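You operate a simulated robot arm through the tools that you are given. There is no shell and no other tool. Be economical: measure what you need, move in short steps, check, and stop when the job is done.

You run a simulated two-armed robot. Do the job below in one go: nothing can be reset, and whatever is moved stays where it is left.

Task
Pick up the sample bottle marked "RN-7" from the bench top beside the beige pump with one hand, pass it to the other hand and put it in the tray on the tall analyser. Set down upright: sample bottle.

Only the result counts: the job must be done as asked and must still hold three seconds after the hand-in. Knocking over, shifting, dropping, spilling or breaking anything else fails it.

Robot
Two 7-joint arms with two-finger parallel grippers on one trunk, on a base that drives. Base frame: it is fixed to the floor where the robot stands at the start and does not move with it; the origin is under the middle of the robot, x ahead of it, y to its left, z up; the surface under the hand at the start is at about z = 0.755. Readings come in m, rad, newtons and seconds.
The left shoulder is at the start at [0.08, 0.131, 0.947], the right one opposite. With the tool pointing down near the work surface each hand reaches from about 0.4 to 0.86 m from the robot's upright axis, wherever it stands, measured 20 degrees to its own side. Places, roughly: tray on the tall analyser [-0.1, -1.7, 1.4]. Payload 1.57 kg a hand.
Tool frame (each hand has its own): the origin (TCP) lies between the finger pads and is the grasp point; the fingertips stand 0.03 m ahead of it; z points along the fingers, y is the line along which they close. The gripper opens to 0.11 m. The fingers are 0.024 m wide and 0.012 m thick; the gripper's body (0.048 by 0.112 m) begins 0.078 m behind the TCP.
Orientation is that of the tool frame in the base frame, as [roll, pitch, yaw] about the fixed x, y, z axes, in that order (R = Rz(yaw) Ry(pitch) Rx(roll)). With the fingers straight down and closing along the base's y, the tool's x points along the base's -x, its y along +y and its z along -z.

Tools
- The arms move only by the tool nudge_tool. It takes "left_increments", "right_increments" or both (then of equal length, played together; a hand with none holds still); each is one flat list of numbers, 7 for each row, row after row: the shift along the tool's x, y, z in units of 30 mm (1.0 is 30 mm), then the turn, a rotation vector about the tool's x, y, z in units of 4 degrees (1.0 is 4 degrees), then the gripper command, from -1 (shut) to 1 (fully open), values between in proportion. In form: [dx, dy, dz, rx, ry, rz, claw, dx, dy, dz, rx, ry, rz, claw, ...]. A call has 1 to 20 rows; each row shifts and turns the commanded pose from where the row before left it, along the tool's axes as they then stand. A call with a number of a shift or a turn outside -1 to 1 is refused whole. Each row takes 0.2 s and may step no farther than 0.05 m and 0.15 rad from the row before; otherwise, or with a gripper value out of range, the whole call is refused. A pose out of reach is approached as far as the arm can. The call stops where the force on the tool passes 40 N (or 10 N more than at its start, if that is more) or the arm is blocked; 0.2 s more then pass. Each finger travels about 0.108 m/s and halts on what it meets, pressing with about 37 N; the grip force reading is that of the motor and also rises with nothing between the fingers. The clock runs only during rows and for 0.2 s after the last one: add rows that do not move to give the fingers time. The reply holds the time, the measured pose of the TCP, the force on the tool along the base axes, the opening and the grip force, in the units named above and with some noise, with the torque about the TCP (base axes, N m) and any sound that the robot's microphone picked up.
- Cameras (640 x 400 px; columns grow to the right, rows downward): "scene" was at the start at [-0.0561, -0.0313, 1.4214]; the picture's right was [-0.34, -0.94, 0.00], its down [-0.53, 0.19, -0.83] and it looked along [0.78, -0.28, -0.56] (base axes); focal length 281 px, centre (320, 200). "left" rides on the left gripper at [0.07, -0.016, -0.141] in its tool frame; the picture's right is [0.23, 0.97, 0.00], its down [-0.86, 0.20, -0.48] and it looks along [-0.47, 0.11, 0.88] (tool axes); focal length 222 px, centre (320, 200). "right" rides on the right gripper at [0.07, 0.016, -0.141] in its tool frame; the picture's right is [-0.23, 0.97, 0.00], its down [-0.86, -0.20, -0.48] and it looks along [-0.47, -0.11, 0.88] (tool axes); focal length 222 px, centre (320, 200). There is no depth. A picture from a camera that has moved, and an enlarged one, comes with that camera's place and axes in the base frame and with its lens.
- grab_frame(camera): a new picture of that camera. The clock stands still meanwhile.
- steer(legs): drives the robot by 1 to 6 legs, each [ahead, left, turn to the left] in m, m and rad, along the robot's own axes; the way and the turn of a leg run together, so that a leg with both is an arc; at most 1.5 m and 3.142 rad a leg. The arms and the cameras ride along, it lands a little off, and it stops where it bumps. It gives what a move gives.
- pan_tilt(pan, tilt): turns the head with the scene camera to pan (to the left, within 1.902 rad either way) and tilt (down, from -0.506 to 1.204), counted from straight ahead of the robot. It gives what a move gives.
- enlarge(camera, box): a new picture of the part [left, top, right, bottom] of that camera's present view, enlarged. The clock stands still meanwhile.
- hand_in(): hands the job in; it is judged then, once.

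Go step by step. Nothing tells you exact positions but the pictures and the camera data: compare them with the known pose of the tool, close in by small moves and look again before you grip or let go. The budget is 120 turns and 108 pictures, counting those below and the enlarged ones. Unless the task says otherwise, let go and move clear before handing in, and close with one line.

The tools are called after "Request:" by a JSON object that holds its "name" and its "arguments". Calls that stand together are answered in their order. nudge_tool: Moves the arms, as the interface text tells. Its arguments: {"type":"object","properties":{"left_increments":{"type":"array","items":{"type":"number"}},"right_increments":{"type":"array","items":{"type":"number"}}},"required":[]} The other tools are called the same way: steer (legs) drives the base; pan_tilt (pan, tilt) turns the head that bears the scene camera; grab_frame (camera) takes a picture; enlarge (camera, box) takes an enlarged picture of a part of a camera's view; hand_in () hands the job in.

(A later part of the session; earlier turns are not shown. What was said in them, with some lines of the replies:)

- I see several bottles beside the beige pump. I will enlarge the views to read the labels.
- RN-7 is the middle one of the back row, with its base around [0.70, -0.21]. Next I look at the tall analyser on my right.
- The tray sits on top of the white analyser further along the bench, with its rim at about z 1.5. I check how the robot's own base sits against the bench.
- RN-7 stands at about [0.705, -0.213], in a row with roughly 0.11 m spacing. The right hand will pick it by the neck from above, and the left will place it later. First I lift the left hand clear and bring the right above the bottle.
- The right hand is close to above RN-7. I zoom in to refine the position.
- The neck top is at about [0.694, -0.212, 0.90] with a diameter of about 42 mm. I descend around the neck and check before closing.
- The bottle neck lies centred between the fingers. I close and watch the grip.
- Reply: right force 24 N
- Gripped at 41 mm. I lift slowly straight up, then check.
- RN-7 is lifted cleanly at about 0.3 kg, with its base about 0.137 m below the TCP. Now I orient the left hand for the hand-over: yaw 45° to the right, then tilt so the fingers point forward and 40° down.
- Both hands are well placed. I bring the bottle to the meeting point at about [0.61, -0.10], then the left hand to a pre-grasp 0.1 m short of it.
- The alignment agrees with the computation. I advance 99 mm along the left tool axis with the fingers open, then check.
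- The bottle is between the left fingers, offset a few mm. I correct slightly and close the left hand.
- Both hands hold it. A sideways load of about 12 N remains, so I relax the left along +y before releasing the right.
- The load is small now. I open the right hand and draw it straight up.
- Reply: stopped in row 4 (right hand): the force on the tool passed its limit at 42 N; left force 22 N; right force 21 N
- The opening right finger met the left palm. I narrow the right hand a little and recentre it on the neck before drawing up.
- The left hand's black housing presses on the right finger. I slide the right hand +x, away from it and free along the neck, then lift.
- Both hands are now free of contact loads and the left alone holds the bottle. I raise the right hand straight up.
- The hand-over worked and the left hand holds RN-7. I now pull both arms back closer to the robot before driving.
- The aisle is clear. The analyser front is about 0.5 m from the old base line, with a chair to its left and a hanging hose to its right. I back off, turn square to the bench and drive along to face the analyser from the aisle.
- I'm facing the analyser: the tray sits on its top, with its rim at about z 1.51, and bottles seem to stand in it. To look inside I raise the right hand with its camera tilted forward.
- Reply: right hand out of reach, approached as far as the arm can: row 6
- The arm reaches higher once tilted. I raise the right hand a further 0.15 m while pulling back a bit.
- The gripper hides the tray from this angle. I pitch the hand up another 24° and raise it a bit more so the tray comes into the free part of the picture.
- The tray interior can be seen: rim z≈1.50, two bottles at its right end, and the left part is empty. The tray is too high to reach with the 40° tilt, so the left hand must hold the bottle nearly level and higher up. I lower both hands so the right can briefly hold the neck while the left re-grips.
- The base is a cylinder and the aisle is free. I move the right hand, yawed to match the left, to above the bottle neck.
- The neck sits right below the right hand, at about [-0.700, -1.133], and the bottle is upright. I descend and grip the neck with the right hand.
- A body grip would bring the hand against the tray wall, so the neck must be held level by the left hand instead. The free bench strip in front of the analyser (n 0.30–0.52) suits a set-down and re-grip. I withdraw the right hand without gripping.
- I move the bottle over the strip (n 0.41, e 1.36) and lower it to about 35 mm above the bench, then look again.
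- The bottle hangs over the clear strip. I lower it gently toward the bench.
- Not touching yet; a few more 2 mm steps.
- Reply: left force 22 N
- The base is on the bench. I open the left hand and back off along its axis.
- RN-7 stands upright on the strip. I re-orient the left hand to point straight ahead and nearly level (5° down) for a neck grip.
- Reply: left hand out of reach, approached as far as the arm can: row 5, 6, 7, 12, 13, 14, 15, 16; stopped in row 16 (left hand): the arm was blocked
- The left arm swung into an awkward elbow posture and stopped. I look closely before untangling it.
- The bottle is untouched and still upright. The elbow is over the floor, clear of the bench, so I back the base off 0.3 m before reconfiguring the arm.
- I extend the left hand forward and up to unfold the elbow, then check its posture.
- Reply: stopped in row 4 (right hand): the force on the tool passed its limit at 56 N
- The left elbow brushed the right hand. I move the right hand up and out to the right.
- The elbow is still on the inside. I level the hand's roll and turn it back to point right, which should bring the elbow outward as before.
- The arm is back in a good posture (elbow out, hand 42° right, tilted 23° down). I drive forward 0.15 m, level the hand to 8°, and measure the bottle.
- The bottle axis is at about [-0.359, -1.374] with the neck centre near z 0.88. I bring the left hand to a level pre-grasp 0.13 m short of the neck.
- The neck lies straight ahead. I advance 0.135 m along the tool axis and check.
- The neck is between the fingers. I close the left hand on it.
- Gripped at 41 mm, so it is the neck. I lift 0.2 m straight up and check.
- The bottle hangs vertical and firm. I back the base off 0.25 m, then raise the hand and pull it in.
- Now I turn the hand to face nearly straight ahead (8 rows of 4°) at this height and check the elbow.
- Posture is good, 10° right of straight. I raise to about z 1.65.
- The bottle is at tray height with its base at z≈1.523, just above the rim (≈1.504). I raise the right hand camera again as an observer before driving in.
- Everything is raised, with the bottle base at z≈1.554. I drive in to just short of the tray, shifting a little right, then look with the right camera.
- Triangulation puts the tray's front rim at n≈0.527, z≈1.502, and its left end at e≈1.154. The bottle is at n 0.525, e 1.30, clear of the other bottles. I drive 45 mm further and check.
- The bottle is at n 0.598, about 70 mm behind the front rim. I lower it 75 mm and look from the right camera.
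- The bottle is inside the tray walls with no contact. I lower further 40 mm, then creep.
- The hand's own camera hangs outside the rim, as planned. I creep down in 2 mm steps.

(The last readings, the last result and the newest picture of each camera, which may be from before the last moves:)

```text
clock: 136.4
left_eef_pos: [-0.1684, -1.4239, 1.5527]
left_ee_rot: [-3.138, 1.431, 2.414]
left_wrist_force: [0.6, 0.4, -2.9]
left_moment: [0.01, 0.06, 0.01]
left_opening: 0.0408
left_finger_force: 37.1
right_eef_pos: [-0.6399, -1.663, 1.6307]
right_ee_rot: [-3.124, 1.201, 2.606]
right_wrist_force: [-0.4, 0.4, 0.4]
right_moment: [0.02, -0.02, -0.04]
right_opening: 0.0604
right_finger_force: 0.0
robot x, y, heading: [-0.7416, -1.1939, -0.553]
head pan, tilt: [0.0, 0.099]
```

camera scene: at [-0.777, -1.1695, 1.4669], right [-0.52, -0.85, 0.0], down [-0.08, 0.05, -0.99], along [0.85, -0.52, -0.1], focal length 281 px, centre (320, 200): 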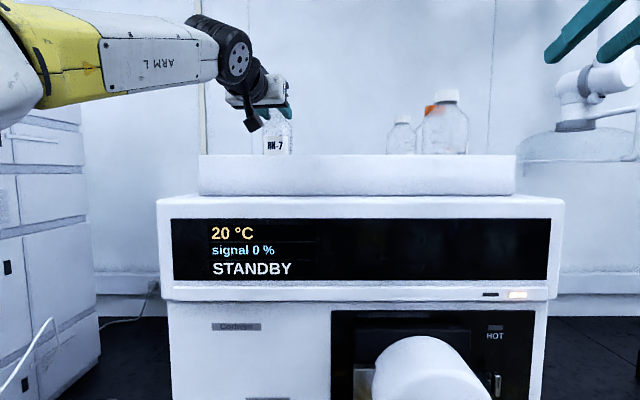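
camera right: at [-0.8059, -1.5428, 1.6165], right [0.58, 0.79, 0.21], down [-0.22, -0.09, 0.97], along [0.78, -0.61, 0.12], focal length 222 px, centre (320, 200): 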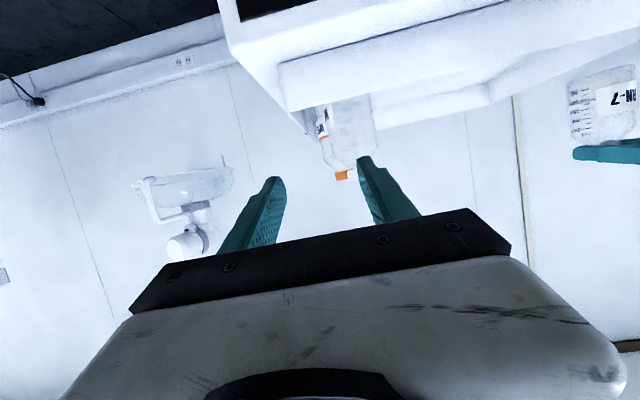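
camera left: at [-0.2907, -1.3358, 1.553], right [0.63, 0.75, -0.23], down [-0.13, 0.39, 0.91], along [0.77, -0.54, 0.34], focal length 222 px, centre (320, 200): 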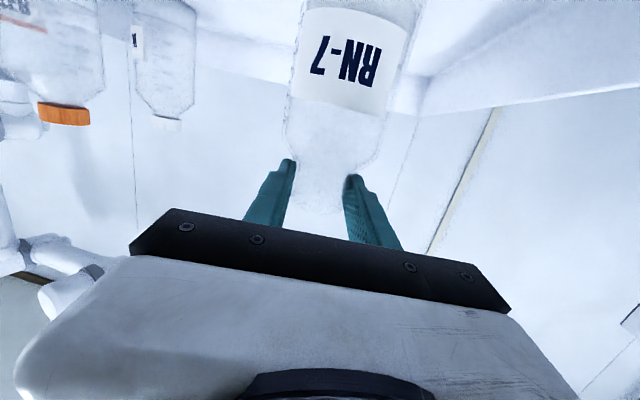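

Request:
{"name": "nudge_tool", "arguments": {"left_increments": [0.066, 0, 0.009, 0, 0, 0, -1, 0.066, 0, 0.009, 0, 0, 0, -1, 0, 0, 0, 0, 0, 0, -1]}}

```text
clock: 137.2
left_eef_pos: [-0.1684, -1.4235, 1.5507]
left_ee_rot: [-3.136, 1.43, 2.416]
left_wrist_force: [-0.3, -0.3, -2.9]
left_moment: [0.04, 0.02, 0.01]
left_opening: 0.0406
left_finger_force: 36.3
right_eef_pos: [-0.6388, -1.6629, 1.6309]
right_ee_rot: [-3.123, 1.201, 2.605]
right_wrist_force: [-0.1, 0.0, 0.1]
right_moment: [0.04, 0.01, -0.03]
right_opening: 0.0604
right_finger_force: 0.1
robot x, y, heading: [-0.7347, -1.1954, -0.55]
head pan, tilt: [0.0, 0.099]
```

Not in contact yet (force still −2.9 N). I continue creeping.

Request:
{"name": "nudge_tool", "arguments": {"left_increments": [0.066, 0, 0.009, 0, 0, 0, -1, 0.066, 0, 0.009, 0, 0, 0, -1, 0, 0, 0, 0, 0, 0, -1]}}

```text
clock: 138.0
left_eef_pos: [-0.1684, -1.425, 1.5476]
left_ee_rot: [-3.136, 1.432, 2.415]
left_wrist_force: [2.4, -0.2, 5.7]
left_moment: [0.22, -0.21, -0.02]
left_opening: 0.0407
left_finger_force: 37.2
right_eef_pos: [-0.6409, -1.6632, 1.6308]
right_ee_rot: [-3.124, 1.202, 2.604]
right_wrist_force: [-0.1, 0.2, 0.5]
right_moment: [0.0, 0.01, -0.01]
right_opening: 0.0603
right_finger_force: 0.1
robot x, y, heading: [-0.7354, -1.1953, -0.548]
head pan, tilt: [0.0, 0.099]
```

The base is on the tray floor, matching z≈1.423. I open gently and retreat straight back along the tool axis.

Request:
{"name": "nudge_tool", "arguments": {"left_increments": [0, 0, 0, 0, 0, 0, -0.2, 0, 0, 0, 0, 0, 0, 0.1, 0, 0, 0, 0, 0, 0, 0.5, 0, 0, 0, 0, 0, 0, 0.5, 0, 0, 0, 0, 0, 0, 0.5]}}

Request:
{"name": "grab_frame", "arguments": {"camera": "left"}}

```text
clock: 139.2
left_eef_pos: [-0.1681, -1.4241, 1.5465]
left_ee_rot: [-3.135, 1.429, 2.416]
left_wrist_force: [-0.4, 0.9, -0.8]
left_moment: [0.0, 0.0, 0.0]
left_opening: 0.0825
left_finger_force: 0.0
right_eef_pos: [-0.6397, -1.6633, 1.6317]
right_ee_rot: [-3.125, 1.201, 2.603]
right_wrist_force: [0.2, -0.7, 0.0]
right_moment: [-0.03, 0.0, -0.01]
right_opening: 0.0606
right_finger_force: 0.0
robot x, y, heading: [-0.7353, -1.1933, -0.551]
head pan, tilt: [0.0, 0.099]
```

```text
15 pictures are left
camera left: at [-0.2905, -1.3364, 1.4968], right [0.63, 0.75, -0.23], down [-0.13, 0.39, 0.91], along [0.77, -0.54, 0.34], focal length 222 px, centre (320, 200)
```

left: 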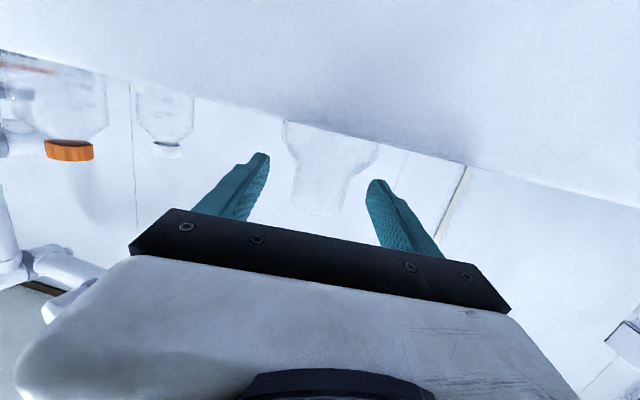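

The bottle stands free between the open fingers. I back the hand straight out.

Request:
{"name": "nudge_tool", "arguments": {"left_increments": [0, 0, -0.4, 0, 0, 0, 0.5, 0, 0, -0.7, 0, 0, 0, 0.5, 0, 0, -0.8, 0, 0, 0, 0.5, 0, 0, -0.8, 0, 0, 0, 0.5, 0, 0, -0.8, 0, 0, 0, 0.5, 0, 0, -0.8, 0, 0, 0, 0.5, 0, 0, -0.8, 0, 0, 0, 0.5, 0, 0, 0, 0, 0, 0, 0.5]}}

Request:
{"name": "grab_frame", "arguments": {"camera": "scene"}}

Request:
{"name": "grab_frame", "arguments": {"camera": "left"}}

```text
clock: 141.0
left_eef_pos: [-0.2816, -1.3232, 1.5698]
left_ee_rot: [-3.136, 1.429, 2.416]
left_wrist_force: [0.3, -0.3, 0.0]
left_moment: [0.03, -0.01, 0.03]
left_opening: 0.0826
left_finger_force: 0.2
right_eef_pos: [-0.6394, -1.6622, 1.6309]
right_ee_rot: [-3.122, 1.2, 2.605]
right_wrist_force: [-0.2, 0.5, 0.4]
right_moment: [0.03, 0.02, 0.06]
right_opening: 0.0605
right_finger_force: 0.0
robot x, y, heading: [-0.7354, -1.1942, -0.549]
head pan, tilt: [0.0, 0.099]
```

```text
14 pictures are left
camera scene: at [-0.7771, -1.1694, 1.4669], right [-0.52, -0.85, 0.0], down [-0.08, 0.05, -1.0], along [0.85, -0.52, -0.1], focal length 281 px, centre (320, 200)
```

scene: 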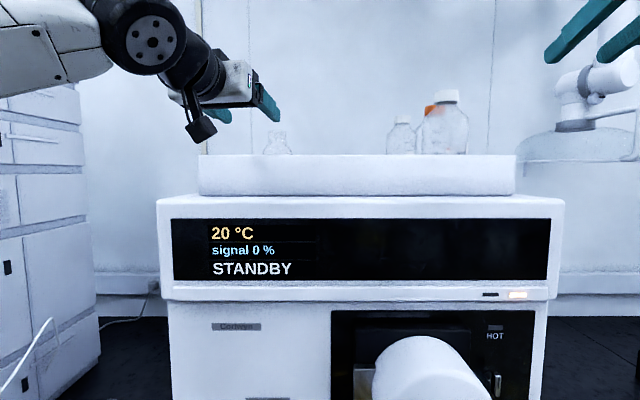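

```text
13 pictures are left
camera left: at [-0.4048, -1.234, 1.5202], right [0.63, 0.75, -0.23], down [-0.13, 0.39, 0.91], along [0.77, -0.54, 0.34], focal length 222 px, centre (320, 200)
```

left: 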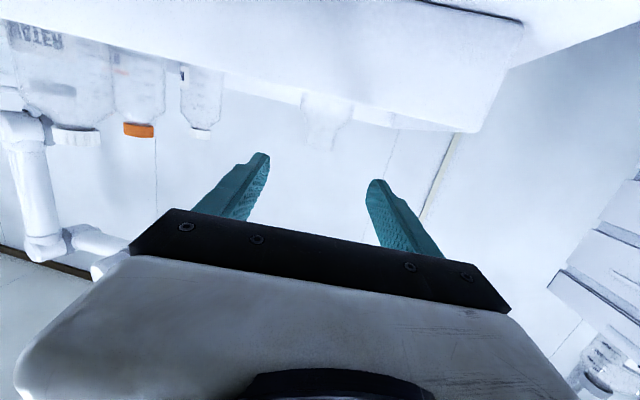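

RN-7 stands upright in the tray and the hand is clear. I back the base off a little and take a last look.

Request:
{"name": "steer", "arguments": {"legs": [[-0.3, 0, 0]]}}

Request:
{"name": "enlarge", "arguments": {"camera": "scene", "box": [220, 100, 460, 250]}}

```text
clock: 143.1
left_eef_pos: [-0.5343, -1.1659, 1.5688]
left_ee_rot: [-3.135, 1.429, 2.418]
left_wrist_force: [0.1, -0.1, -0.6]
left_moment: [0.0, 0.03, 0.02]
left_opening: 0.0824
left_finger_force: 0.1
right_eef_pos: [-0.893, -1.5074, 1.6304]
right_ee_rot: [-3.124, 1.2, 2.606]
right_wrist_force: [0.0, -0.6, -0.1]
right_moment: [-0.03, 0.01, 0.01]
right_opening: 0.0605
right_finger_force: 0.0
robot x, y, heading: [-0.9912, -1.0384, -0.549]
head pan, tilt: [0.0, 0.099]
```

```text
2.67 times, centred on (340, 175) of scene
camera zoom: at [-1.0309, -1.014, 1.4669], right [-0.52, -0.85, 0.0], down [-0.08, 0.05, -0.99], along [0.85, -0.52, -0.1], focal length 749 px, centre (267, 267)
```

zoom: 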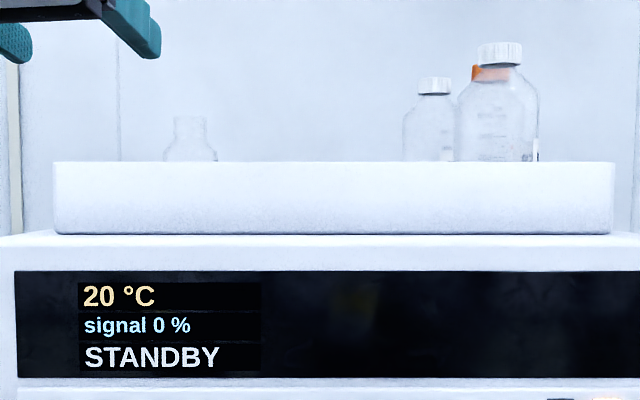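

The bottle stands upright in the tray, the other bottles there are untouched, and both hands are clear. I hand in the job.

Request:
{"name": "hand_in", "arguments": {}}

```text
The job is handed in.
```

RN-7 is standing upright in the tray on the tall analyser: the right hand picked it up, passed it to the left, and the left set it down once on the bench to re-grip by the neck before placing it. In the last pictures nothing else looked moved, both hands were clear, and the job is handed in.
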